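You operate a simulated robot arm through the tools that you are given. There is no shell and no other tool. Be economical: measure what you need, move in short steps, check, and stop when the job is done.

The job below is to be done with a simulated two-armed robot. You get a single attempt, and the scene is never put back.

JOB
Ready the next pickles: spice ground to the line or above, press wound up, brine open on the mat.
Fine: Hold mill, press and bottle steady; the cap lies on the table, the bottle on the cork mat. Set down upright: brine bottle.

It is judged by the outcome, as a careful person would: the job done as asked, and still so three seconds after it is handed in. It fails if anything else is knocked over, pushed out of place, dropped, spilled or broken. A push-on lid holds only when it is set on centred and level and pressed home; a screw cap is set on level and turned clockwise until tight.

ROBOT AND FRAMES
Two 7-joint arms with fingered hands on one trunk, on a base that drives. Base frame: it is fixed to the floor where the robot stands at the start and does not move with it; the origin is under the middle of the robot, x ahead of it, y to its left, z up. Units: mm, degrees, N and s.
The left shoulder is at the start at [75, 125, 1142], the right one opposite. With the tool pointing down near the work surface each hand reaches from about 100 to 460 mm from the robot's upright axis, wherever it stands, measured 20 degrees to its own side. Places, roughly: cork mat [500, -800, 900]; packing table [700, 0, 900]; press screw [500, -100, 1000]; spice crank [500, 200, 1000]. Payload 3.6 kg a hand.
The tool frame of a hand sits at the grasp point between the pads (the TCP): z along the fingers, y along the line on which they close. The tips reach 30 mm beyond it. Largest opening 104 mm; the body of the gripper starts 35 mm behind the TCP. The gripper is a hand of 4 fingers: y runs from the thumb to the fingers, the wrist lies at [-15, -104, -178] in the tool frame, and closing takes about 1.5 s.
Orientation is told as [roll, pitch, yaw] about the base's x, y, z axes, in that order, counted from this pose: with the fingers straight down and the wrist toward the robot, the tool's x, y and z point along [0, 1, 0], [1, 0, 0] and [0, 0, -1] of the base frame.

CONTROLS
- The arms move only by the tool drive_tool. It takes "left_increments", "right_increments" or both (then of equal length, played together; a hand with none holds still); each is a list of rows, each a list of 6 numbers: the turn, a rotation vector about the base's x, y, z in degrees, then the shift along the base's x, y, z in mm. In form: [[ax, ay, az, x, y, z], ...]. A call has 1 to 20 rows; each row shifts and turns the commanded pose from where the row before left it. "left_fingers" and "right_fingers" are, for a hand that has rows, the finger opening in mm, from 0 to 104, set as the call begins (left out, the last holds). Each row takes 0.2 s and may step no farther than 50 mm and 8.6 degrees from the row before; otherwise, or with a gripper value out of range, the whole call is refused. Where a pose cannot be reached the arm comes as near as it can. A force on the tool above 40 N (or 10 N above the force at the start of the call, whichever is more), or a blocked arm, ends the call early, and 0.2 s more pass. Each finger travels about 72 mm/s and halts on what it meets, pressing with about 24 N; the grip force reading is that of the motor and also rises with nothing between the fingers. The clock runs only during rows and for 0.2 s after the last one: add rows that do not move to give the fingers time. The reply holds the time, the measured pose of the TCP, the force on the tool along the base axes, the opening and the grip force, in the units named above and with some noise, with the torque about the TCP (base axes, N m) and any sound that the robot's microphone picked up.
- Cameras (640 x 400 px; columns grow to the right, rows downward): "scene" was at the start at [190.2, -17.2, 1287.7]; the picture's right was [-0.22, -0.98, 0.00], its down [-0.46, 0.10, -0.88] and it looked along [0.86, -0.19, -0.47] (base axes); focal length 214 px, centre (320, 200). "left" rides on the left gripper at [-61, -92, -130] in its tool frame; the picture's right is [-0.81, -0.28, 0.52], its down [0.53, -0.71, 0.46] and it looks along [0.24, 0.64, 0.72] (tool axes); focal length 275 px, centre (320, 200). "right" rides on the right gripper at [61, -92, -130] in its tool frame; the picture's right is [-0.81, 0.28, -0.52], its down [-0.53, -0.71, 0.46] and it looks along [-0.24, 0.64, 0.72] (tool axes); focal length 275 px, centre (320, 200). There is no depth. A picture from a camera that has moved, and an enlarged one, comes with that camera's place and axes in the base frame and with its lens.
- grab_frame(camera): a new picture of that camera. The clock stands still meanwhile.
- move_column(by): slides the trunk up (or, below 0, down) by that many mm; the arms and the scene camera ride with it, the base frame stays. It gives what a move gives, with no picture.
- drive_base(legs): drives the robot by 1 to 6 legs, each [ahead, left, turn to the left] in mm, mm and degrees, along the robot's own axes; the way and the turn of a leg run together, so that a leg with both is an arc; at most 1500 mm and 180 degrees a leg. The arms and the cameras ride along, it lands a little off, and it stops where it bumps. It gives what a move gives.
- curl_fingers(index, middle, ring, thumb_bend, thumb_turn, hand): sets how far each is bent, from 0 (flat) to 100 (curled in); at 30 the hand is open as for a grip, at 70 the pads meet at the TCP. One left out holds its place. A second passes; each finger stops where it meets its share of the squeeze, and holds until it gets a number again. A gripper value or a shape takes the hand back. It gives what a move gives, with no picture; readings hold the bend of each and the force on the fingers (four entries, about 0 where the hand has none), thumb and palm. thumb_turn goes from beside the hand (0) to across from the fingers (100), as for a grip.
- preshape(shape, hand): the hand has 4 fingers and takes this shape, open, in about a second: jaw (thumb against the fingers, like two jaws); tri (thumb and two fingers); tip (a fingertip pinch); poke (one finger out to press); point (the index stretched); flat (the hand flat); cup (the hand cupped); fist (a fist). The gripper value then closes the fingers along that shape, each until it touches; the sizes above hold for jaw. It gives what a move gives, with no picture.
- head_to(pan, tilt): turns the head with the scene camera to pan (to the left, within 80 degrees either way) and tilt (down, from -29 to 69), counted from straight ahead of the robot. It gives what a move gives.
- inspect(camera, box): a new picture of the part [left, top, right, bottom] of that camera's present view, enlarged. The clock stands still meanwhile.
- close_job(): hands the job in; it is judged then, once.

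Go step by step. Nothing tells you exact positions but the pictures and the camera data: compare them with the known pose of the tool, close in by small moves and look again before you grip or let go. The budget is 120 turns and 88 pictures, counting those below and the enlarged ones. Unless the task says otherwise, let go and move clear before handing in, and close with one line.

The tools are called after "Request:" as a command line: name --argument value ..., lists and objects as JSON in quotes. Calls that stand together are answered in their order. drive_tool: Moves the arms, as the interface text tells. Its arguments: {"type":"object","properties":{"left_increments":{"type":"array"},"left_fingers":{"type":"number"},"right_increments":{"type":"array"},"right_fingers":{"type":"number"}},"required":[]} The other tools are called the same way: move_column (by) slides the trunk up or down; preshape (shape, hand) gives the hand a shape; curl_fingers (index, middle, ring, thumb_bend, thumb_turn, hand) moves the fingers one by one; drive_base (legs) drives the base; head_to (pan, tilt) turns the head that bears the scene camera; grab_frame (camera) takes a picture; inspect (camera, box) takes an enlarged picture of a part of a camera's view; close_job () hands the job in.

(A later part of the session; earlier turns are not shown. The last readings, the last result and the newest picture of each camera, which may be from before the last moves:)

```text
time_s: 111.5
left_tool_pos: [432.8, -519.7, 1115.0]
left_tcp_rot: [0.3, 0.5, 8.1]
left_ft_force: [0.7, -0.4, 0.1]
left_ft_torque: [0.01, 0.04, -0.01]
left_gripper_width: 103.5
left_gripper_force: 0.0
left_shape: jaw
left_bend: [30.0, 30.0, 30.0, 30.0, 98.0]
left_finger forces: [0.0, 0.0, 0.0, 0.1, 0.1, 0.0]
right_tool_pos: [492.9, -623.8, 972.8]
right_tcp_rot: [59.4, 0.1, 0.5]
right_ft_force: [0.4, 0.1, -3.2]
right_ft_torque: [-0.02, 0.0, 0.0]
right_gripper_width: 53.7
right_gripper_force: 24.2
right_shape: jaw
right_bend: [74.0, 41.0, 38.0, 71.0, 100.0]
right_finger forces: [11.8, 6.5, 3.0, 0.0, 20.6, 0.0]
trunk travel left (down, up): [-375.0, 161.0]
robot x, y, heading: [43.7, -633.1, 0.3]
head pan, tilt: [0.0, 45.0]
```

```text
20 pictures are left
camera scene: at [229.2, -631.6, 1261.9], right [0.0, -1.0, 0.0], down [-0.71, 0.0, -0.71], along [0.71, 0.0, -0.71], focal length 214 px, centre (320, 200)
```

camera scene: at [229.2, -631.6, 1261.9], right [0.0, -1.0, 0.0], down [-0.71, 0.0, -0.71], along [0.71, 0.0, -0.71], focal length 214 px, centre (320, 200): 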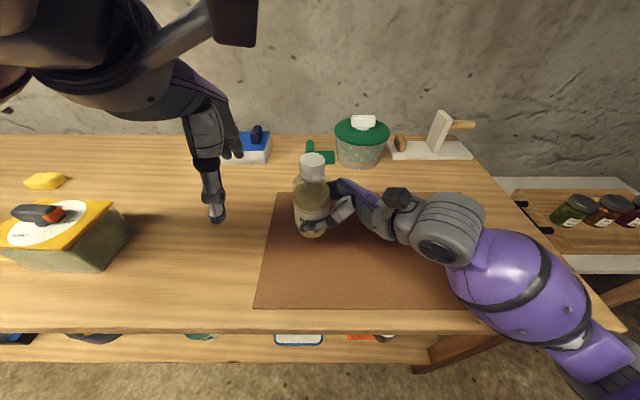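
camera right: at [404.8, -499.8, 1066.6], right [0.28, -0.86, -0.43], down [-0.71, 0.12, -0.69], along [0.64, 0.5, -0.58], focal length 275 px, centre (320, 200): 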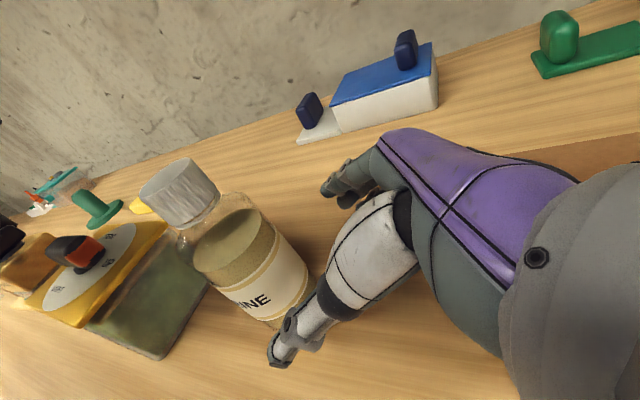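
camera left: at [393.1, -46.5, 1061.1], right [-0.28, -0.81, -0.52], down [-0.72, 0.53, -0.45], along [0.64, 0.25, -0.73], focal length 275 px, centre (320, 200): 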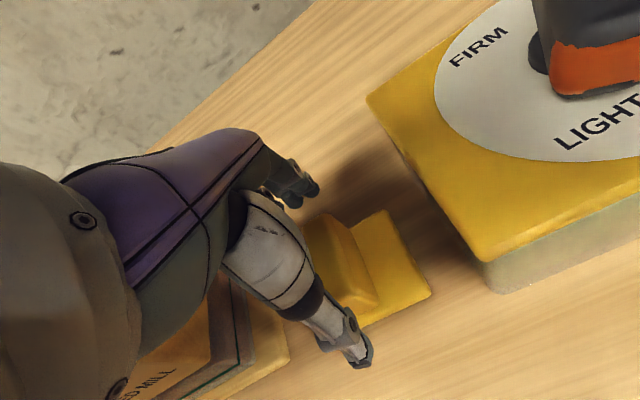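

Bottle is over the mat, ~100 mm inside its edge. I lower it: most of the way, then in small steps until the load goes.

Request:
drive_tool --right_increments '[[0, 0, 0, 0, 0, -15], [0, 0, 0, 0, 0, -15], [0, 0, 0, 0, 0, -15], [0, 0, 0, 0, 0, -5], [0, 0, 0, 0, 0, 0]]'

Request:
drive_tool --right_increments '[[0, 0, 0, 0, 0, -2], [0, 0, 0, 0, 0, -1], [0, 0, 0, 0, 0, -1], [0, 0, 0, 0, 0, 0]]'

```text
time_s: 112.7
left_tool_pos: [433.4, -519.4, 1115.0]
left_tcp_rot: [0.3, 0.6, 8.2]
left_ft_force: [0.2, 0.3, 0.2]
left_ft_torque: [0.01, -0.03, -0.03]
left_gripper_width: 103.6
left_gripper_force: 0.0
left_shape: jaw
left_bend: [30.0, 30.0, 30.0, 30.0, 98.0]
left_finger forces: [0.0, 0.0, 0.1, 0.0, 0.1, 0.0]
right_tool_pos: [493.3, -624.5, 922.9]
right_tcp_rot: [59.4, 0.1, 0.5]
right_ft_force: [0.1, -0.3, -1.7]
right_ft_torque: [-0.02, -0.03, -0.02]
right_gripper_width: 53.6
right_gripper_force: 23.8
right_shape: jaw
right_bend: [74.0, 41.0, 38.0, 71.0, 100.0]
right_finger forces: [11.8, 6.4, 2.9, 0.0, 20.6, 0.0]
trunk travel left (down, up): [-375.0, 161.0]
robot x, y, heading: [46.5, -634.7, 0.3]
head pan, tilt: [0.0, 45.0]
```

```text
time_s: 113.7
left_tool_pos: [434.0, -518.7, 1114.6]
left_tcp_rot: [0.4, 0.6, 8.1]
left_ft_force: [-0.2, -0.4, 0.2]
left_ft_torque: [-0.01, -0.01, 0.01]
left_gripper_width: 103.9
left_gripper_force: 0.0
left_shape: jaw
left_bend: [30.0, 30.0, 30.0, 30.0, 98.0]
left_finger forces: [0.0, 0.0, 0.0, 0.1, 0.0, 0.0]
right_tool_pos: [491.8, -623.8, 919.8]
right_tcp_rot: [59.4, -0.1, 0.6]
right_ft_force: [1.2, 0.7, -1.1]
right_ft_torque: [-0.03, -0.07, 0.01]
right_gripper_width: 53.4
right_gripper_force: 24.1
right_shape: jaw
right_bend: [74.0, 41.0, 38.0, 71.0, 100.0]
right_finger forces: [12.4, 6.5, 3.2, 0.0, 20.5, 0.0]
trunk travel left (down, up): [-375.0, 161.0]
robot x, y, heading: [48.9, -633.1, -0.1]
head pan, tilt: [0.0, 45.0]
```

Request:
drive_tool --right_increments '[[0, 0, 0, 0, 0, -1], [0, 0, 0, 0, 0, -1], [0, 0, 0, 0, 0, -1], [0, 0, 0, 0, 0, 0]]'

```text
time_s: 114.7
left_tool_pos: [432.5, -518.5, 1114.5]
left_tcp_rot: [0.4, 0.5, 8.1]
left_ft_force: [-0.2, -0.4, 0.0]
left_ft_torque: [0.0, 0.0, -0.03]
left_gripper_width: 103.6
left_gripper_force: 0.0
left_shape: jaw
left_bend: [30.0, 30.0, 30.0, 30.0, 98.0]
left_finger forces: [0.1, 0.0, 0.0, 0.0, 0.0, 0.0]
right_tool_pos: [492.8, -623.6, 917.0]
right_tcp_rot: [59.5, -0.1, 0.7]
right_ft_force: [-1.1, 0.0, 11.0]
right_ft_torque: [0.09, -0.29, 0.01]
right_gripper_width: 53.8
right_gripper_force: 23.9
right_shape: jaw
right_bend: [74.0, 41.0, 38.0, 71.0, 100.0]
right_finger forces: [12.3, 6.9, 3.3, 0.0, 21.2, 0.0]
trunk travel left (down, up): [-375.0, 161.0]
robot x, y, heading: [49.1, -637.2, 0.2]
head pan, tilt: [0.0, 45.0]
```

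The bottle rests on the mat and the right hand keeps holding it. Now the left hand goes above the cap (495,-611) with yaw -50, ready to unscrew.

Request:
drive_tool --left_increments '[[0, 0, -7.3, 7.75, -11.5, 0], [0, 0, -7.3, 7.75, -11.5, 0], [0, 0, -7.3, 7.75, -11.5, 0], [0, 0, -7.3, 7.75, -11.5, 0], [0, 0, -7.3, 7.75, -11.5, 0], [0, 0, -7.3, 7.75, -11.5, 0], [0, 0, -7.3, 7.75, -11.5, 0], [0, 0, -7.3, 7.75, -11.5, -15], [0, 0, 0, 0, 0, -15], [0, 0, 0, 0, 0, 0]]'

Request:
grab_frame --camera "left"

Request:
grab_frame --camera "scene"

```text
time_s: 116.9
left_tool_pos: [496.4, -610.1, 1084.0]
left_tcp_rot: [0.3, 0.5, -50.2]
left_ft_force: [0.4, 0.8, 0.2]
left_ft_torque: [0.02, -0.02, 0.02]
left_gripper_width: 104.1
left_gripper_force: 0.1
left_shape: jaw
left_bend: [30.0, 30.0, 30.0, 30.0, 98.0]
left_finger forces: [0.0, 0.0, 0.1, 0.1, 0.1, 0.1]
right_tool_pos: [492.6, -624.0, 915.3]
right_tcp_rot: [59.4, 0.0, 0.6]
right_ft_force: [-0.6, 0.6, 13.2]
right_ft_torque: [0.16, -0.33, -0.01]
right_gripper_width: 53.7
right_gripper_force: 23.9
right_shape: jaw
right_bend: [74.0, 41.0, 38.0, 71.0, 99.0]
right_finger forces: [12.0, 7.2, 3.4, 0.1, 21.6, 0.1]
trunk travel left (down, up): [-375.0, 161.0]
robot x, y, heading: [45.9, -633.2, 0.2]
head pan, tilt: [0.0, 45.0]
```

```text
19 pictures are left
camera left: at [390.5, -579.7, 1213.2], right [-0.8, -0.3, -0.52], down [-0.05, 0.89, -0.45], along [0.6, -0.33, -0.73], focal length 275 px, centre (320, 200)
```

left: 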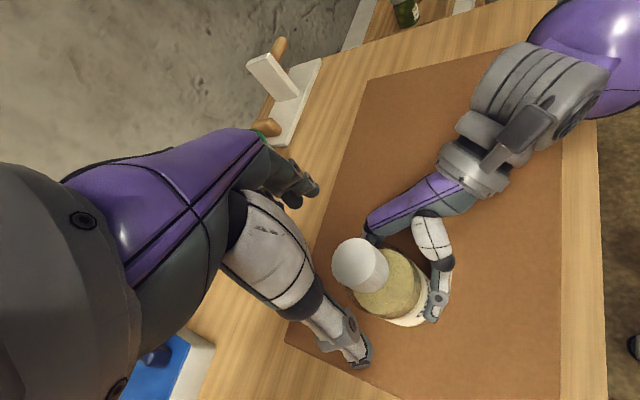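

```text
18 pictures are left
camera scene: at [228.1, -630.7, 1262.1], right [0.0, -1.0, 0.0], down [-0.71, 0.0, -0.71], along [0.71, 0.0, -0.71], focal length 214 px, centre (320, 200)
```

scene: 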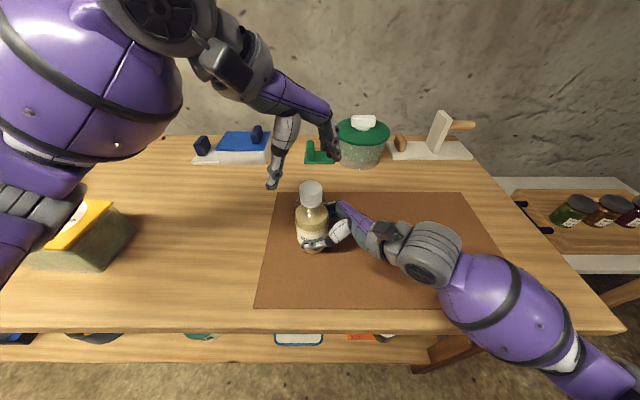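

Cap centre is about (490,-615). I lower the left hand around it and check before closing.

Request:
drive_tool --left_increments '[[0, 0, 0, -6, -5, -15], [0, 0, 0, 0, 0, -15], [0, 0, 0, 0, 0, -15], [0, 0, 0, 0, 0, -13], [0, 0, 0, 0, 0, 0]]'

Request:
inspect --camera "scene" --box '[240, 130, 400, 270]'

Request:
grab_frame --camera "left"

```text
time_s: 118.1
left_tool_pos: [488.2, -614.5, 1025.6]
left_tcp_rot: [0.4, 0.6, -50.3]
left_ft_force: [0.5, 0.0, -0.2]
left_ft_torque: [0.03, -0.02, 0.03]
left_gripper_width: 103.7
left_gripper_force: 0.2
left_shape: jaw
left_bend: [30.0, 30.0, 30.0, 30.0, 98.0]
left_finger forces: [0.0, 0.0, 0.0, 0.1, 0.0, 0.1]
right_tool_pos: [493.2, -623.5, 916.8]
right_tcp_rot: [59.3, 0.0, 0.6]
right_ft_force: [-0.8, 0.0, 11.6]
right_ft_torque: [0.14, -0.33, -0.03]
right_gripper_width: 53.5
right_gripper_force: 24.1
right_shape: jaw
right_bend: [74.0, 41.0, 38.0, 71.0, 99.0]
right_finger forces: [11.9, 6.9, 3.4, 0.1, 21.6, 0.0]
trunk travel left (down, up): [-375.0, 161.0]
robot x, y, heading: [44.6, -629.5, 0.1]
head pan, tilt: [0.0, 45.0]
```

```text
2.86 times, centred on (320, 200) of scene
camera zoom: at [228.2, -630.7, 1262.1], right [0.0, -1.0, 0.0], down [-0.71, 0.0, -0.71], along [0.71, 0.0, -0.71], focal length 613 px, centre (320, 200)
```

zoom: 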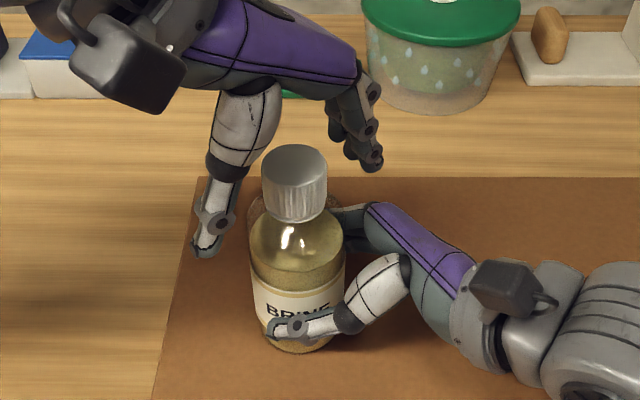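

```text
16 pictures are left
camera left: at [383.3, -584.9, 1156.2], right [-0.8, -0.3, -0.52], down [-0.05, 0.89, -0.45], along [0.6, -0.33, -0.73], focal length 275 px, centre (320, 200)
```

left: 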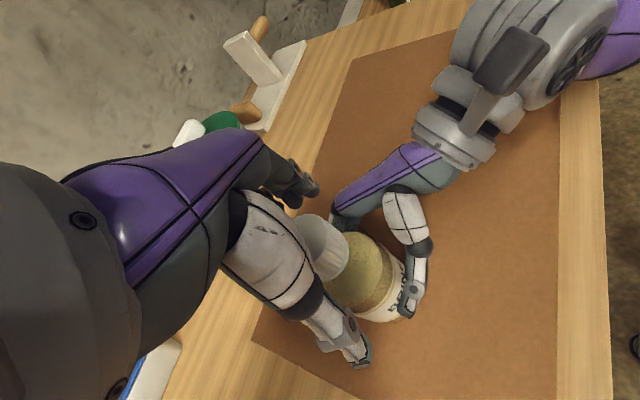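

Cap centred within a couple of mm. Close gently on it, then turn counter-clockwise 70°.

Request:
drive_tool --left_increments '[[0, 0, 0, -2, -2, 0], [0, 0, 0, 0, 0, 0], [0, 0, 0, 0, 0, 0], [0, 0, 0, 0, 0, 0], [0, 0, 0, 0, 0, 0], [0, 0, 0, 0, 0, 0], [0, 0, 0, 0, 0, 0]]' --left_fingers 0

Request:
drive_tool --left_increments '[[0, 0, 5, 0, 0, 0], [0, 0, 5, 0, 0, 0], [0, 0, 5, 0, 0, 0], [0, 0, 5, 0, 0, 0], [0, 0, 5, 0, 0, 0], [0, 0, 5, 0, 0, 0], [0, 0, 5, 0, 0, 0], [0, 0, 5, 0, 0, 0], [0, 0, 5, 0, 0, 0], [0, 0, 5, 0, 0, 0], [0, 0, 5, 0, 0, 0], [0, 0, 5, 0, 0, 0], [0, 0, 5, 0, 0, 0], [0, 0, 5, 0, 0, 0], [0, 0, 0, 0, 0, 0]]'

Request:
inspect --camera "scene" --box '[240, 130, 400, 270]'

```text
time_s: 119.7
left_tool_pos: [486.7, -617.2, 1027.4]
left_tcp_rot: [0.3, 0.5, -50.3]
left_ft_force: [-1.3, -1.1, 0.1]
left_ft_torque: [-0.01, 0.0, 0.06]
left_gripper_width: 32.1
left_gripper_force: 24.2
left_shape: jaw
left_bend: [74.0, 48.0, 53.0, 75.0, 100.0]
left_finger forces: [12.1, 6.7, 1.5, 0.0, 18.8, 0.1]
right_tool_pos: [492.9, -623.0, 916.6]
right_tcp_rot: [59.4, -0.1, 0.6]
right_ft_force: [0.9, 1.2, 11.0]
right_ft_torque: [0.11, -0.26, -0.01]
right_gripper_width: 53.5
right_gripper_force: 23.7
right_shape: jaw
right_bend: [74.0, 41.0, 38.0, 71.0, 99.0]
right_finger forces: [12.3, 7.2, 3.4, 0.0, 21.3, 0.1]
trunk travel left (down, up): [-375.0, 161.0]
robot x, y, heading: [47.2, -634.9, 0.1]
head pan, tilt: [0.0, 45.0]
```

```text
time_s: 122.9
left_tool_pos: [487.6, -618.1, 1027.4]
left_tcp_rot: [0.2, 0.4, 19.7]
left_ft_force: [8.2, -8.8, 11.5]
left_ft_torque: [-0.18, -0.37, -0.13]
left_gripper_width: 33.0
left_gripper_force: 24.2
left_shape: jaw
left_bend: [74.0, 47.0, 54.0, 76.0, 100.0]
left_finger forces: [17.6, 7.1, 0.4, 0.0, 19.8, 0.0]
right_tool_pos: [492.8, -623.5, 916.4]
right_tcp_rot: [59.4, 0.0, 0.7]
right_ft_force: [-6.1, 13.1, 11.2]
right_ft_torque: [0.18, -0.52, 0.02]
right_gripper_width: 53.2
right_gripper_force: 23.5
right_shape: jaw
right_bend: [74.0, 41.0, 38.0, 71.0, 99.0]
right_finger forces: [13.2, 6.3, 3.2, 0.0, 27.4, 0.0]
trunk travel left (down, up): [-375.0, 161.0]
robot x, y, heading: [44.6, -639.0, 0.3]
head pan, tilt: [0.0, 45.0]
```

```text
2.86 times, centred on (320, 200) of scene
camera zoom: at [227.9, -630.3, 1262.2], right [0.0, -1.0, 0.0], down [-0.71, 0.0, -0.71], along [0.71, 0.0, -0.71], focal length 613 px, centre (320, 200)
```

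zoom: 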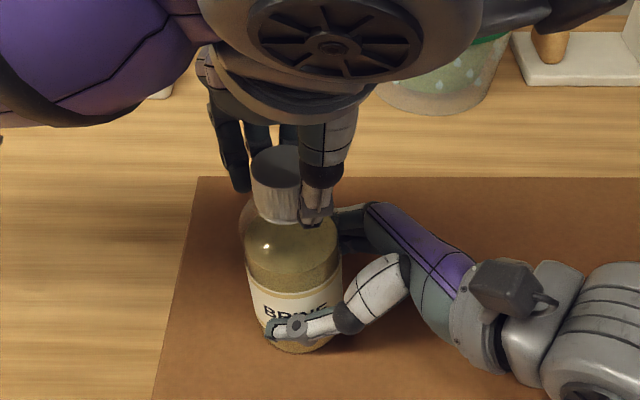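

The cap turned with the hand, though the bottle got nudged slightly to the left. I open, rise, rewind and check the cap and bottle.

Request:
drive_tool --left_increments '[[0, 0, 0, 0, 0, 0], [0, 0, 0, 0, 0, 0], [0, 0, 0, 0, 0, 0], [0, 0, 0, 0, 0, 20], [0, 0, 0, 0, 0, 30], [0, 0, -8, 0, 0, 0], [0, 0, -8, 0, 0, 0], [0, 0, -8, 0, 0, 0], [0, 0, -8, 0, 0, 0], [0, 0, -8, 0, 0, 0], [0, 0, -8, 0, 0, 0], [0, 0, -8, 0, 0, 0], [0, 0, -8, 0, 0, 0], [0, 0, -6, 0, 0, 0], [0, 0, 0, 0, 0, 0]]' --left_fingers 104

Request:
inspect --camera "scene" --box '[240, 130, 400, 270]'

```text
time_s: 126.1
left_tool_pos: [487.2, -617.6, 1077.4]
left_tcp_rot: [0.3, 0.4, -50.5]
left_ft_force: [0.0, 0.0, -0.1]
left_ft_torque: [0.04, 0.03, -0.01]
left_gripper_width: 103.7
left_gripper_force: 0.0
left_shape: jaw
left_bend: [30.0, 30.0, 30.0, 30.0, 98.0]
left_finger forces: [0.0, 0.1, 0.0, 0.0, 0.1, 0.1]
right_tool_pos: [494.1, -625.0, 914.6]
right_tcp_rot: [59.4, 0.0, 0.5]
right_ft_force: [0.0, 0.8, 6.7]
right_ft_torque: [0.07, -0.25, 0.01]
right_gripper_width: 53.2
right_gripper_force: 23.9
right_shape: jaw
right_bend: [74.0, 41.0, 38.0, 71.0, 99.0]
right_finger forces: [12.3, 7.0, 3.3, 0.0, 21.7, 0.0]
trunk travel left (down, up): [-375.0, 161.0]
robot x, y, heading: [42.9, -632.4, 0.1]
head pan, tilt: [0.0, 45.0]
```

```text
2.86 times, centred on (320, 200) of scene
camera zoom: at [228.5, -630.6, 1262.0], right [0.0, -1.0, 0.0], down [-0.71, 0.0, -0.71], along [0.71, 0.0, -0.71], focal length 613 px, centre (320, 200)
```

zoom: 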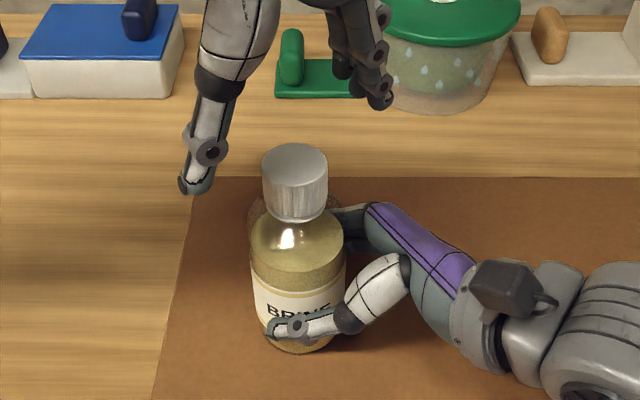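

The bottle sprang back upright and the cap is still on. I repeat the stroke, shifting the hand slightly during the turn to avoid pushing the bottle.

Request:
drive_tool --left_increments '[[0, 0, 0, 0, 0, -20], [0, 0, 0, 0, 0, -20], [0, 0, 0, 0, 0, -9], [0, 0, 0, 0, 0, 0]]'

Request:
drive_tool --left_increments '[[0, 0, 0, 0, 0, 0], [0, 0, 0, 0, 0, 0], [0, 0, 0, 0, 0, 0], [0, 0, 0, 0, 0, 0], [0, 0, 0, 0, 0, 0], [0, 0, 0, 0, 0, 0]]' --left_fingers 0

Request:
drive_tool --left_increments '[[0, 0, 5, -0.3, -0.6, 0.1], [0, 0, 5, -0.3, -0.6, 0.1], [0, 0, 5, -0.3, -0.6, 0.1], [0, 0, 5, -0.3, -0.6, 0.1], [0, 0, 5, -0.3, -0.6, 0.1], [0, 0, 5, -0.3, -0.6, 0.1], [0, 0, 5, -0.3, -0.6, 0.1], [0, 0, 5, -0.3, -0.6, 0.1], [0, 0, 5, -0.3, -0.6, 0.1], [0, 0, 5, -0.3, -0.6, 0.1], [0, 0, 5, -0.3, -0.6, 0.1], [0, 0, 5, -0.3, -0.6, 0.1], [0, 0, 5, -0.3, -0.6, 0.1], [0, 0, 5, -0.3, -0.6, 0.1], [0, 0, 0, 0, 0, 0]]'

Request:
inspect --camera "scene" --box '[240, 130, 400, 270]'

```text
time_s: 127.1
left_tool_pos: [487.3, -617.5, 1028.4]
left_tcp_rot: [0.3, 0.5, -50.3]
left_ft_force: [-0.2, 0.3, -0.3]
left_ft_torque: [0.01, -0.02, 0.03]
left_gripper_width: 103.9
left_gripper_force: 0.1
left_shape: jaw
left_bend: [30.0, 30.0, 30.0, 30.0, 98.0]
left_finger forces: [0.0, 0.0, 0.0, 0.0, 0.0, 0.1]
right_tool_pos: [494.4, -623.9, 918.0]
right_tcp_rot: [59.4, 0.0, 0.6]
right_ft_force: [-0.3, 0.7, 7.3]
right_ft_torque: [0.05, -0.19, 0.01]
right_gripper_width: 53.3
right_gripper_force: 24.0
right_shape: jaw
right_bend: [74.0, 41.0, 38.0, 71.0, 99.0]
right_finger forces: [12.2, 7.1, 3.4, 0.0, 21.6, 0.1]
trunk travel left (down, up): [-375.0, 161.0]
robot x, y, heading: [47.7, -631.2, 0.3]
head pan, tilt: [0.0, 45.0]
```

```text
time_s: 128.5
left_tool_pos: [487.5, -617.6, 1027.3]
left_tcp_rot: [0.3, 0.5, -50.3]
left_ft_force: [-1.0, 1.3, -0.1]
left_ft_torque: [0.0, 0.0, 0.0]
left_gripper_width: 31.5
left_gripper_force: 24.1
left_shape: jaw
left_bend: [74.0, 49.0, 53.0, 75.0, 100.0]
left_finger forces: [10.3, 7.2, 0.1, 0.0, 20.6, 0.0]
right_tool_pos: [493.4, -623.5, 916.8]
right_tcp_rot: [59.4, 0.0, 0.5]
right_ft_force: [1.5, -0.5, 7.5]
right_ft_torque: [0.11, -0.17, 0.0]
right_gripper_width: 53.1
right_gripper_force: 23.7
right_shape: jaw
right_bend: [74.0, 41.0, 38.0, 72.0, 99.0]
right_finger forces: [12.9, 7.4, 3.3, 0.0, 21.1, 0.1]
trunk travel left (down, up): [-375.0, 161.0]
robot x, y, heading: [49.3, -633.8, 0.2]
head pan, tilt: [0.0, 45.0]
```

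```text
time_s: 131.7
left_tool_pos: [485.3, -626.5, 1030.8]
left_tcp_rot: [0.2, 0.5, 20.0]
left_ft_force: [11.1, 1.9, -0.2]
left_ft_torque: [0.18, -0.6, -0.1]
left_gripper_width: 32.0
left_gripper_force: 23.3
left_shape: jaw
left_bend: [74.0, 47.0, 54.0, 75.0, 100.0]
left_finger forces: [15.4, 10.9, 1.5, 0.1, 17.0, 0.0]
right_tool_pos: [492.1, -622.5, 915.9]
right_tcp_rot: [59.4, -0.1, 0.7]
right_ft_force: [-10.9, -1.3, 13.3]
right_ft_torque: [0.15, -0.41, 0.05]
right_gripper_width: 53.0
right_gripper_force: 23.6
right_shape: jaw
right_bend: [74.0, 42.0, 39.0, 71.0, 99.0]
right_finger forces: [9.9, 5.8, 3.3, 0.0, 27.5, 0.1]
trunk travel left (down, up): [-375.0, 161.0]
robot x, y, heading: [45.6, -635.1, 0.5]
head pan, tilt: [0.0, 45.0]
```

```text
2.86 times, centred on (320, 200) of scene
camera zoom: at [228.5, -630.5, 1262.1], right [0.0, -1.0, 0.0], down [-0.71, 0.0, -0.71], along [0.71, 0.0, -0.71], focal length 613 px, centre (320, 200)
```

zoom: 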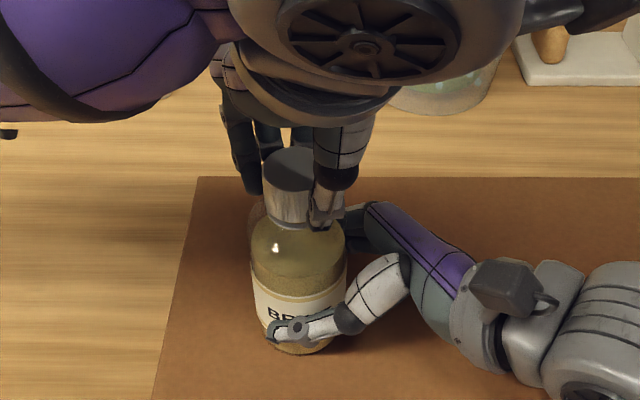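

Sideways push is nearly gone; I need a bit more forward compensation. Rewind and do the next stroke.

Request:
drive_tool --left_increments '[[0, 0, 0, 0, 0, 0], [0, 0, 0, 0, 0, 0], [0, 0, 0, 0, 0, 0], [0, 0, 0, 0, 0, 20], [0, 0, 0, 0, 0, 30], [0, 0, -8, 0, 0, 0], [0, 0, -8, 0, 0, 0], [0, 0, -8, 0, 0, 0], [0, 0, -8, 0, 0, 0], [0, 0, -8, 0, 0, 0], [0, 0, -8, 0, 0, 0], [0, 0, -8, 0, 0, 0], [0, 0, -8, 0, 0, 0], [0, 0, -6, 3, 9, 0], [0, 0, 0, 0, 0, -25], [0, 0, 0, 0, 0, -25], [0, 0, 0, 0, 0, 0]]' --left_fingers 104

Request:
drive_tool --left_increments '[[0, 0, 0, 0, 0, 0], [0, 0, 0, 0, 0, 0], [0, 0, 0, 0, 0, 0], [0, 0, 0, 0, 0, 0], [0, 0, 0, 0, 0, 0], [0, 0, 0, 0, 0, 0]]' --left_fingers 0

Request:
drive_tool --left_increments '[[0, 0, 5, 0.3, -0.6, 0.1], [0, 0, 5, 0.3, -0.6, 0.1], [0, 0, 5, 0.3, -0.6, 0.1], [0, 0, 5, 0.3, -0.6, 0.1], [0, 0, 5, 0.3, -0.6, 0.1], [0, 0, 5, 0.3, -0.6, 0.1], [0, 0, 5, 0.3, -0.6, 0.1], [0, 0, 5, 0.3, -0.6, 0.1], [0, 0, 5, 0.3, -0.6, 0.1], [0, 0, 5, 0.3, -0.6, 0.1], [0, 0, 5, 0.3, -0.6, 0.1], [0, 0, 5, 0.3, -0.6, 0.1], [0, 0, 5, 0.3, -0.6, 0.1], [0, 0, 5, 0.3, -0.6, 0.1], [0, 0, 0, 0, 0, 0]]'

Request:
inspect --camera "scene" --box '[240, 130, 400, 270]'

```text
time_s: 135.3
left_tool_pos: [486.6, -617.5, 1029.5]
left_tcp_rot: [0.2, 0.5, -50.3]
left_ft_force: [0.2, -0.3, 0.1]
left_ft_torque: [-0.01, -0.03, 0.01]
left_gripper_width: 103.5
left_gripper_force: 0.1
left_shape: jaw
left_bend: [30.0, 30.0, 30.0, 30.0, 98.0]
left_finger forces: [0.0, 0.0, 0.0, 0.0, 0.0, 0.0]
right_tool_pos: [492.9, -623.5, 916.2]
right_tcp_rot: [59.2, 0.0, 0.5]
right_ft_force: [-0.5, 0.3, 4.2]
right_ft_torque: [-0.04, -0.17, 0.02]
right_gripper_width: 52.6
right_gripper_force: 23.7
right_shape: jaw
right_bend: [74.0, 41.0, 38.0, 72.0, 99.0]
right_finger forces: [12.5, 7.1, 3.8, 0.0, 21.1, 0.0]
trunk travel left (down, up): [-375.0, 161.0]
robot x, y, heading: [46.3, -636.1, 0.3]
head pan, tilt: [0.0, 45.0]
```

```text
time_s: 136.7
left_tool_pos: [488.6, -617.9, 1029.2]
left_tcp_rot: [0.3, 0.5, -50.3]
left_ft_force: [-0.8, 0.7, -1.1]
left_ft_torque: [-0.04, 0.0, 0.02]
left_gripper_width: 33.5
left_gripper_force: 24.4
left_shape: jaw
left_bend: [74.0, 47.0, 52.0, 75.0, 100.0]
left_finger forces: [12.4, 6.6, 0.0, 0.0, 17.5, 0.0]
right_tool_pos: [492.9, -622.7, 915.2]
right_tcp_rot: [59.4, 0.1, 0.6]
right_ft_force: [1.1, -0.8, 5.3]
right_ft_torque: [-0.01, -0.1, -0.01]
right_gripper_width: 52.4
right_gripper_force: 24.1
right_shape: jaw
right_bend: [74.0, 41.0, 38.0, 72.0, 99.0]
right_finger forces: [13.0, 7.3, 3.9, 0.0, 20.9, 0.0]
trunk travel left (down, up): [-375.0, 161.0]
robot x, y, heading: [46.4, -631.6, 0.2]
head pan, tilt: [0.0, 45.0]
```

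```text
time_s: 139.9
left_tool_pos: [489.5, -625.6, 1029.9]
left_tcp_rot: [0.3, 0.6, 19.8]
left_ft_force: [-0.2, 1.0, -0.1]
left_ft_torque: [-0.02, -0.02, 0.01]
left_gripper_width: 33.1
left_gripper_force: 23.9
left_shape: jaw
left_bend: [74.0, 47.0, 52.0, 75.0, 100.0]
left_finger forces: [12.5, 7.8, 0.0, 0.0, 17.8, 0.0]
right_tool_pos: [492.1, -624.4, 916.7]
right_tcp_rot: [59.4, -0.1, 0.6]
right_ft_force: [-1.5, -0.3, 4.5]
right_ft_torque: [-0.01, -0.16, 0.03]
right_gripper_width: 52.0
right_gripper_force: 23.7
right_shape: jaw
right_bend: [74.0, 41.0, 38.0, 72.0, 99.0]
right_finger forces: [12.5, 7.2, 4.0, 0.0, 21.6, 0.1]
trunk travel left (down, up): [-375.0, 161.0]
robot x, y, heading: [44.4, -635.4, 0.0]
head pan, tilt: [0.0, 45.0]
```

```text
2.86 times, centred on (320, 200) of scene
camera zoom: at [228.6, -630.6, 1262.0], right [0.0, -1.0, 0.0], down [-0.71, 0.0, -0.71], along [0.71, 0.0, -0.71], focal length 613 px, centre (320, 200)
```

zoom: 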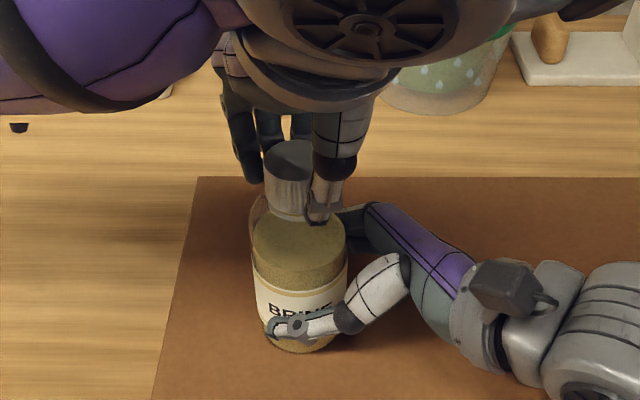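

Forces vanished in this stroke; the cap looks free. I lift it gently straight up and watch the load.

Request:
drive_tool --left_increments '[[0, 0, 0, 0, 0, 3], [0, 0, 0, 0, 0, 4], [0, 0, 0, 0, 0, 6], [0, 0, 0, 0, 0, 12], [0, 0, 0, 0, 0, 20], [0, 0, 0, 0, 0, 0]]'

Request:
inspect --camera "scene" --box '[240, 110, 400, 270]'

```text
time_s: 141.3
left_tool_pos: [490.0, -626.9, 1075.8]
left_tcp_rot: [0.3, 0.5, 19.7]
left_ft_force: [0.4, -0.5, 0.0]
left_ft_torque: [0.04, -0.05, 0.0]
left_gripper_width: 33.1
left_gripper_force: 23.4
left_shape: jaw
left_bend: [74.0, 47.0, 52.0, 75.0, 100.0]
left_finger forces: [12.3, 7.7, 0.1, 0.1, 17.9, 0.0]
right_tool_pos: [492.4, -623.7, 915.9]
right_tcp_rot: [59.3, 0.0, 0.6]
right_ft_force: [-0.3, 0.0, 3.5]
right_ft_torque: [-0.01, -0.2, 0.01]
right_gripper_width: 51.8
right_gripper_force: 24.1
right_shape: jaw
right_bend: [74.0, 41.0, 38.0, 72.0, 99.0]
right_finger forces: [12.5, 7.1, 3.8, 0.0, 21.8, 0.0]
trunk travel left (down, up): [-375.0, 161.0]
robot x, y, heading: [45.5, -632.6, 0.2]
head pan, tilt: [0.0, 45.0]
```

```text
2.50 times, centred on (320, 190) of scene
camera zoom: at [228.7, -630.6, 1262.0], right [0.0, -1.0, 0.0], down [-0.71, 0.0, -0.71], along [0.71, 0.0, -0.71], focal length 536 px, centre (320, 225)
```

zoom: 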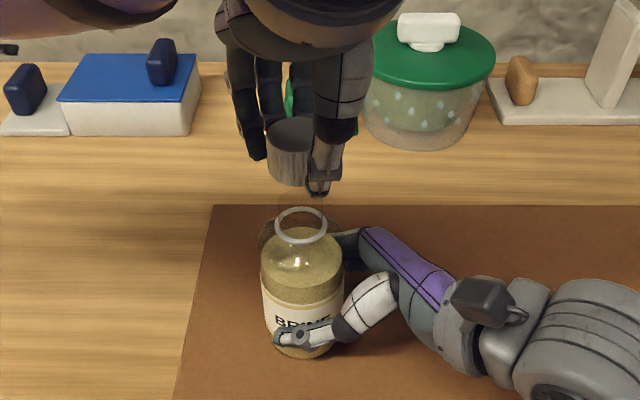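

Cap is off and the bottle stands open on the mat, still held. I carry the cap left to bare table at about (450,-420) and lower it.

Request:
drive_tool --left_increments '[[0, 0, 0, 0, 5, 10], [0, 0, -4, -8, 40, 0], [0, 0, -4, -8, 40, 0], [0, 0, -4, -8, 40, 0], [0, 0, -4, -8, 40, 0], [0, 0, -4, -8, 40, 0], [0, 0, 0, 0, 0, -40], [0, 0, 0, 0, 0, -40], [0, 0, 0, 0, 0, -40], [0, 0, 0, 0, 0, -40], [0, 0, 0, 0, 0, -10], [0, 0, 0, 0, 0, 0]]'

Request:
grab_frame --camera "scene"

```text
time_s: 143.9
left_tool_pos: [463.0, -418.9, 915.6]
left_tcp_rot: [0.3, 0.5, -0.3]
left_ft_force: [-0.4, 0.4, 0.6]
left_ft_torque: [-0.02, -0.04, -0.04]
left_gripper_width: 32.8
left_gripper_force: 24.1
left_shape: jaw
left_bend: [74.0, 47.0, 52.0, 75.0, 100.0]
left_finger forces: [12.2, 7.7, 0.0, 0.0, 17.3, 0.1]
left hand out of reach, approached as far as the arm can: row 8, 9
right_tool_pos: [491.0, -622.9, 915.2]
right_tcp_rot: [59.4, -0.1, 0.5]
right_ft_force: [0.2, 0.6, 3.9]
right_ft_torque: [-0.02, -0.16, 0.01]
right_gripper_width: 52.1
right_gripper_force: 24.4
right_shape: jaw
right_bend: [74.0, 41.0, 38.0, 72.0, 99.0]
right_finger forces: [12.1, 7.1, 3.8, 0.0, 21.3, 0.0]
trunk travel left (down, up): [-375.0, 161.0]
robot x, y, heading: [48.9, -633.7, 0.5]
head pan, tilt: [0.0, 45.0]
```

```text
10 pictures are left
camera scene: at [228.7, -630.6, 1262.0], right [0.0, -1.0, 0.0], down [-0.71, 0.0, -0.71], along [0.71, 0.0, -0.71], focal length 214 px, centre (320, 200)
```

scene: 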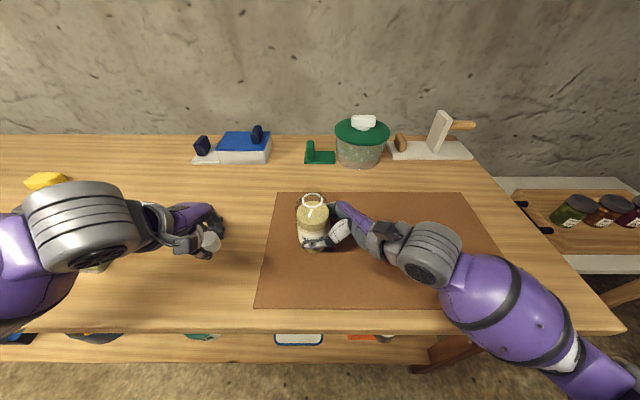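

The cap is over bare table at about (465,-415). Lower in small steps until contact.

Request:
drive_tool --left_increments '[[0, 0, 0, 0, 0, -5], [0, 0, 0, 0, 0, -4], [0, 0, 0, 0, 0, -3], [0, 0, 0, 0, 0, -2], [0, 0, 0, 0, 0, 0]]'

Request:
inspect --camera "scene" --box '[20, 170, 260, 320]'

```text
time_s: 145.1
left_tool_pos: [462.2, -418.7, 902.5]
left_tcp_rot: [0.3, 0.6, -0.3]
left_ft_force: [-0.6, 0.6, 0.3]
left_ft_torque: [0.02, 0.02, 0.03]
left_gripper_width: 32.9
left_gripper_force: 24.1
left_shape: jaw
left_bend: [74.0, 47.0, 52.0, 75.0, 100.0]
left_finger forces: [12.3, 7.8, 0.1, 0.0, 17.3, 0.1]
right_tool_pos: [492.4, -623.9, 916.3]
right_tcp_rot: [59.3, 0.0, 0.6]
right_ft_force: [-1.3, 0.8, 4.6]
right_ft_torque: [0.01, -0.17, 0.01]
right_gripper_width: 52.5
right_gripper_force: 24.1
right_shape: jaw
right_bend: [74.0, 41.0, 38.0, 72.0, 99.0]
right_finger forces: [12.3, 7.1, 3.7, 0.1, 21.5, 0.1]
trunk travel left (down, up): [-375.0, 161.0]
robot x, y, heading: [44.2, -632.2, 0.3]
head pan, tilt: [0.0, 45.0]
```

```text
2.67 times, centred on (140, 245) of scene
camera zoom: at [228.7, -630.6, 1262.0], right [0.0, -1.0, 0.0], down [-0.71, 0.0, -0.71], along [0.71, 0.0, -0.71], focal length 572 px, centre (800, 80)
```

zoom: 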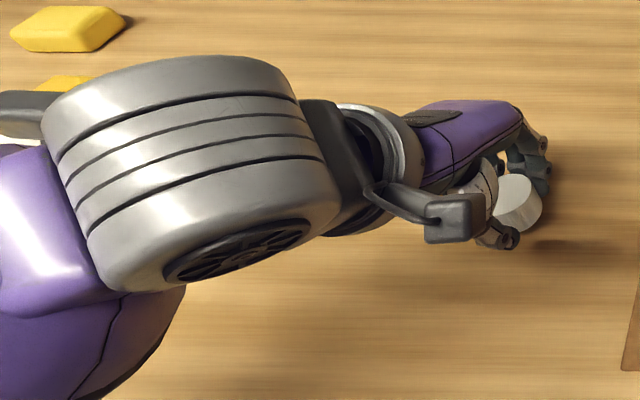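

No contact yet; continue in small steps.

Request:
drive_tool --left_increments '[[0, 0, 0, 0, 0, -2], [0, 0, 0, 0, 0, -2], [0, 0, 0, 0, 0, -2], [0, 0, 0, 0, 0, -1], [0, 0, 0, 0, 0, 0]]'

```text
time_s: 146.3
left_tool_pos: [463.5, -418.4, 895.7]
left_tcp_rot: [0.3, 0.5, -0.3]
left_ft_force: [-0.5, -0.3, 0.4]
left_ft_torque: [0.03, 0.0, 0.0]
left_gripper_width: 32.9
left_gripper_force: 24.3
left_shape: jaw
left_bend: [74.0, 47.0, 52.0, 75.0, 100.0]
left_finger forces: [12.2, 7.8, 0.1, 0.1, 17.3, 0.1]
right_tool_pos: [492.7, -624.3, 916.3]
right_tcp_rot: [59.4, 0.0, 0.6]
right_ft_force: [-0.4, 0.5, 3.3]
right_ft_torque: [-0.01, -0.21, 0.0]
right_gripper_width: 52.0
right_gripper_force: 23.4
right_shape: jaw
right_bend: [74.0, 41.0, 38.0, 72.0, 99.0]
right_finger forces: [12.2, 7.1, 3.8, 0.0, 21.2, 0.1]
trunk travel left (down, up): [-375.0, 161.0]
robot x, y, heading: [45.8, -633.4, 0.3]
head pan, tilt: [0.0, 45.0]
```

Request:
drive_tool --left_increments '[[0, 0, 0, 0, 0, -1], [0, 0, 0, 0, 0, -1], [0, 0, 0, 0, 0, -1], [0, 0, 0, 0, 0, -1], [0, 0, 0, 0, 0, 0]]'

Request:
grab_frame --camera "left"

```text
time_s: 147.5
left_tool_pos: [462.7, -419.2, 893.4]
left_tcp_rot: [0.4, 0.6, -0.3]
left_ft_force: [-0.2, -0.6, -0.1]
left_ft_torque: [0.0, 0.0, -0.02]
left_gripper_width: 33.2
left_gripper_force: 24.1
left_shape: jaw
left_bend: [74.0, 47.0, 52.0, 75.0, 100.0]
left_finger forces: [12.1, 7.9, 0.1, 0.0, 17.4, 0.0]
right_tool_pos: [493.2, -623.4, 916.4]
right_tcp_rot: [59.4, 0.1, 0.5]
right_ft_force: [-0.6, 1.1, 4.6]
right_ft_torque: [-0.01, -0.16, -0.03]
right_gripper_width: 52.3
right_gripper_force: 23.9
right_shape: jaw
right_bend: [74.0, 41.0, 38.0, 72.0, 99.0]
right_finger forces: [12.1, 7.1, 3.8, 0.1, 21.3, 0.0]
trunk travel left (down, up): [-375.0, 161.0]
robot x, y, heading: [47.0, -632.8, 0.4]
head pan, tilt: [0.0, 45.0]
```

```text
8 pictures are left
camera left: at [372.3, -479.7, 1022.2], right [-0.28, -0.81, -0.52], down [-0.71, 0.54, -0.45], along [0.64, 0.24, -0.73], focal length 275 px, centre (320, 200)
```

left: 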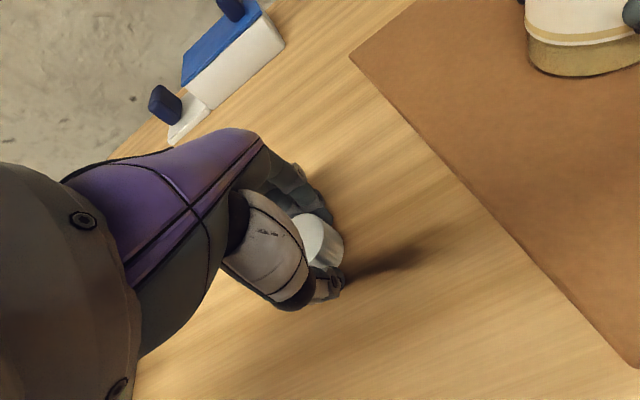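

The cap still hovers above the table. I keep lowering in small steps; the force limit will catch contact.

Request:
drive_tool --left_increments '[[0, 0, 0, 0, 0, -2], [0, 0, 0, 0, 0, -2], [0, 0, 0, 0, 0, -2], [0, 0, 0, 0, 0, 0]]'

Request:
drive_tool --left_increments '[[0, 0, 0, 0, 0, -1], [0, 0, 0, 0, 0, -1], [0, 0, 0, 0, 0, -1], [0, 0, 0, 0, 0, 0]]'

```text
time_s: 148.7
left_tool_pos: [464.1, -420.0, 890.4]
left_tcp_rot: [0.2, -0.4, -0.3]
left_ft_force: [-3.2, -0.7, 11.3]
left_ft_torque: [-0.07, 0.17, -0.03]
left_gripper_width: 33.8
left_gripper_force: 23.9
left_shape: jaw
left_bend: [74.0, 47.0, 52.0, 75.0, 100.0]
left_finger forces: [16.2, 9.0, 0.0, 0.0, 26.6, 0.0]
right_tool_pos: [493.6, -623.8, 917.3]
right_tcp_rot: [59.4, 0.0, 0.5]
right_ft_force: [-0.3, -0.3, 1.9]
right_ft_torque: [-0.04, -0.12, -0.02]
right_gripper_width: 52.0
right_gripper_force: 24.3
right_shape: jaw
right_bend: [74.0, 41.0, 38.0, 72.0, 100.0]
right_finger forces: [12.0, 6.5, 3.5, 0.1, 21.3, 0.0]
trunk travel left (down, up): [-375.0, 161.0]
robot x, y, heading: [45.3, -637.8, 0.7]
head pan, tilt: [0.0, 45.0]
stopped in row 4 (left hand): the force on the tool passed its limit (the readings are from after the stop); the commanded pose is now the measured one
```

```text
time_s: 149.6
left_tool_pos: [466.0, -420.1, 890.7]
left_tcp_rot: [0.1, -0.8, -0.3]
left_ft_force: [-2.6, -0.2, 12.5]
left_ft_torque: [-0.07, 0.33, -0.03]
left_gripper_width: 34.3
left_gripper_force: 23.9
left_shape: jaw
left_bend: [74.0, 47.0, 52.0, 76.0, 100.0]
left_finger forces: [13.2, 8.1, 0.3, 0.0, 30.6, 0.0]
right_tool_pos: [492.6, -623.1, 915.9]
right_tcp_rot: [59.3, 0.0, 0.6]
right_ft_force: [-1.4, -1.5, 2.8]
right_ft_torque: [-0.05, -0.1, -0.04]
right_gripper_width: 52.3
right_gripper_force: 24.2
right_shape: jaw
right_bend: [74.0, 41.0, 38.0, 72.0, 100.0]
right_finger forces: [11.6, 6.2, 3.4, 0.1, 21.2, 0.1]
trunk travel left (down, up): [-375.0, 161.0]
robot x, y, heading: [44.3, -633.7, 0.1]
head pan, tilt: [0.0, 45.0]
stopped in row 4 (left hand): the force on the tool passed its limit (the readings are from after the stop); the commanded pose is now the measured one
```

Contact made at z≈890. I open the left hand, then lift clear.

Request:
drive_tool --left_increments '[[0, 0, 0, 0, 0, 2], [0, 0, 0, 0, 0, 0], [0, 0, 0, 0, 0, 0], [0, 0, 0, 0, 0, 0], [0, 0, 0, 0, 0, 0], [0, 0, 0, 0, 0, 15], [0, 0, 0, 0, 0, 35], [0, 0, 0, 0, 0, 40], [0, 0, 0, 0, 0, 40], [0, 0, 0, 0, 0, 40], [0, 0, 0, 0, 0, 0]]' --left_fingers 104

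Request:
grab_frame --camera "scene"

```text
time_s: 152.0
left_tool_pos: [464.9, -418.6, 1063.6]
left_tcp_rot: [0.3, -0.5, -0.2]
left_ft_force: [-0.9, 0.4, -0.2]
left_ft_torque: [-0.01, -0.03, 0.0]
left_gripper_width: 103.5
left_gripper_force: 0.1
left_shape: jaw
left_bend: [30.0, 30.0, 30.0, 30.0, 98.0]
left_finger forces: [0.0, 0.0, 0.0, 0.1, 0.1, 0.0]
right_tool_pos: [492.3, -624.3, 916.7]
right_tcp_rot: [59.2, 0.1, 0.6]
right_ft_force: [-1.4, 0.5, 7.4]
right_ft_torque: [0.05, -0.21, -0.01]
right_gripper_width: 52.0
right_gripper_force: 24.0
right_shape: jaw
right_bend: [74.0, 41.0, 38.0, 72.0, 99.0]
right_finger forces: [11.5, 6.4, 3.8, 0.1, 20.9, 0.1]
trunk travel left (down, up): [-375.0, 161.0]
robot x, y, heading: [48.1, -635.0, 0.1]
head pan, tilt: [0.0, 45.0]
```

```text
7 pictures are left
camera scene: at [228.4, -630.6, 1262.0], right [0.0, -1.0, 0.0], down [-0.71, 0.0, -0.71], along [0.71, 0.0, -0.71], focal length 214 px, centre (320, 200)
```

scene: 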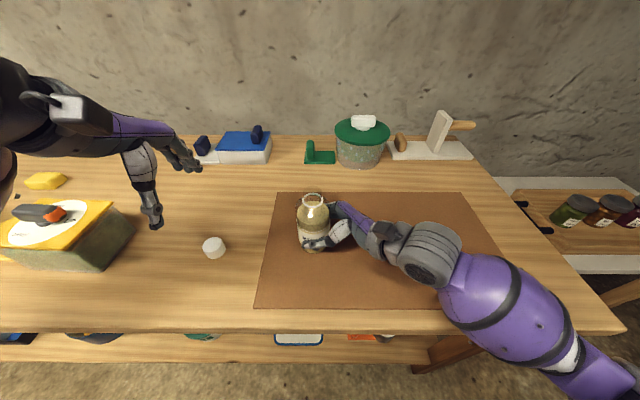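

The cap lies on the table. I release the bottle with the right hand, opening gradually, and back straight off.

Request:
drive_tool --right_increments '[[0, 0, 0, 0, 0, 1], [0, 0, 0, 0, 0, 0], [0, 0, 0, 0, 0, 0], [0, 0, 0, 0, 0, 0]]' --right_fingers 70

Request:
drive_tool --right_increments '[[0, 0, 0, 0, 0, 0], [0, 0, 0, 0, 0, 0], [0, 0, 0, 0, 0, 0], [0, 0, 0, 0, 0, 0], [0, 0, 0, 0, -10, 6], [0, 0, 0, 0, -17, 10], [0, 0, 0, 0, -20, 11], [0, 0, 0, 0, -20, 11], [0, 0, 0, 0, -20, 20], [0, 0, 0, 0, -20, 30], [0, 0, 0, 0, 0, 0]]' --right_fingers 104

Request:
inspect --camera "scene" --box '[180, 160, 420, 300]'

```text
time_s: 153.0
left_tool_pos: [466.1, -420.0, 1062.1]
left_tcp_rot: [0.2, -0.5, -0.2]
left_ft_force: [-0.4, 0.0, 0.2]
left_ft_torque: [-0.03, -0.01, -0.01]
left_gripper_width: 103.7
left_gripper_force: 0.0
left_shape: jaw
left_bend: [30.0, 30.0, 30.0, 30.0, 98.0]
left_finger forces: [0.0, 0.0, 0.1, 0.0, 0.1, 0.0]
right_tool_pos: [492.4, -623.5, 916.5]
right_tcp_rot: [59.3, 0.1, 0.6]
right_ft_force: [0.0, 0.1, 0.4]
right_ft_torque: [0.01, -0.02, -0.01]
right_gripper_width: 69.5
right_gripper_force: 0.0
right_shape: jaw
right_bend: [28.0, 38.0, 35.0, 60.0, 100.0]
right_finger forces: [0.0, 0.0, 0.0, 0.0, 0.0, 0.1]
trunk travel left (down, up): [-375.0, 161.0]
robot x, y, heading: [46.4, -632.8, 0.1]
head pan, tilt: [0.0, 45.0]
```

```text
time_s: 155.4
left_tool_pos: [465.3, -419.3, 1062.2]
left_tcp_rot: [0.2, -0.5, -0.3]
left_ft_force: [0.7, -0.2, -0.9]
left_ft_torque: [0.01, 0.01, -0.01]
left_gripper_width: 103.8
left_gripper_force: 0.0
left_shape: jaw
left_bend: [30.0, 30.0, 30.0, 30.0, 98.0]
left_finger forces: [0.0, 0.0, 0.1, 0.0, 0.1, 0.1]
right_tool_pos: [493.7, -731.4, 1004.2]
right_tcp_rot: [59.4, 0.2, 0.6]
right_ft_force: [0.2, -1.1, -0.9]
right_ft_torque: [-0.04, 0.02, 0.02]
right_gripper_width: 103.9
right_gripper_force: 0.2
right_shape: jaw
right_bend: [30.0, 30.0, 30.0, 30.0, 98.0]
right_finger forces: [0.1, 0.0, 0.1, 0.1, 0.1, 0.0]
trunk travel left (down, up): [-375.0, 161.0]
robot x, y, heading: [45.4, -631.9, 0.3]
head pan, tilt: [0.0, 45.0]
```

```text
2.67 times, centred on (300, 230) of scene
camera zoom: at [229.1, -630.5, 1261.9], right [0.0, -1.0, 0.0], down [-0.71, 0.0, -0.71], along [0.71, 0.0, -0.71], focal length 572 px, centre (373, 120)
```

zoom: 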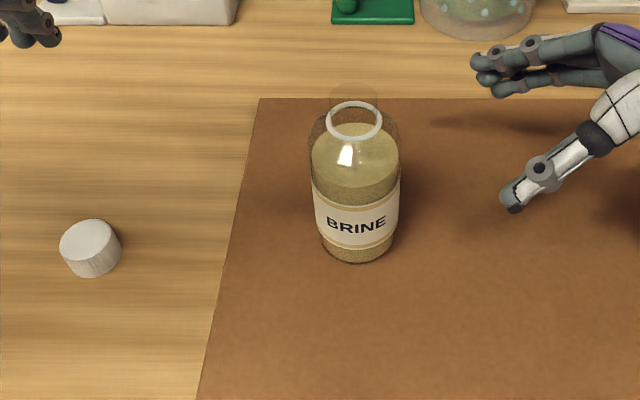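

The bottle stands open and upright on the mat, cap on the table. A last look at the press and mill from here.

Request:
head_to --pan 60 --tilt 30

Request:
grab_frame --camera "scene"

```text
time_s: 156.7
left_tool_pos: [465.6, -418.4, 1063.1]
left_tcp_rot: [0.2, -0.5, -0.2]
left_ft_force: [0.0, -0.4, 0.7]
left_ft_torque: [-0.01, -0.01, 0.01]
left_gripper_width: 103.7
left_gripper_force: 0.1
left_shape: jaw
left_bend: [30.0, 30.0, 30.0, 30.0, 98.0]
left_finger forces: [0.0, 0.1, 0.0, 0.0, 0.1, 0.0]
right_tool_pos: [493.6, -730.6, 1003.1]
right_tcp_rot: [59.4, 0.1, 0.6]
right_ft_force: [0.7, -1.4, -0.3]
right_ft_torque: [0.03, 0.0, 0.01]
right_gripper_width: 103.7
right_gripper_force: 0.1
right_shape: jaw
right_bend: [30.0, 30.0, 30.0, 30.0, 98.0]
right_finger forces: [0.1, 0.0, 0.1, 0.1, 0.1, 0.1]
trunk travel left (down, up): [-375.0, 161.0]
robot x, y, heading: [43.8, -636.1, 0.3]
head pan, tilt: [60.0, 30.0]
```

```text
5 pictures are left
camera scene: at [192.6, -552.5, 1284.6], right [0.87, -0.5, 0.0], down [-0.25, -0.43, -0.87], along [0.43, 0.75, -0.5], focal length 214 px, centre (320, 200)
```

scene: 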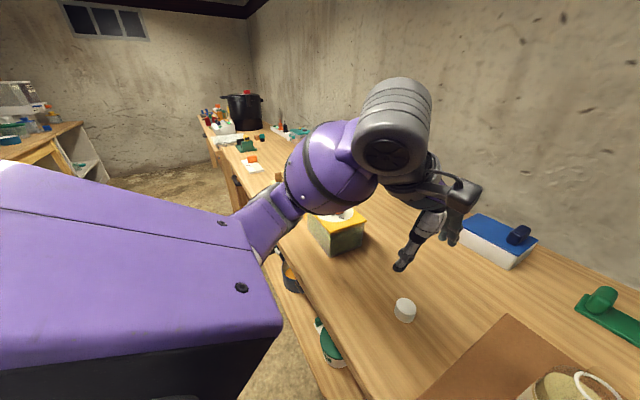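

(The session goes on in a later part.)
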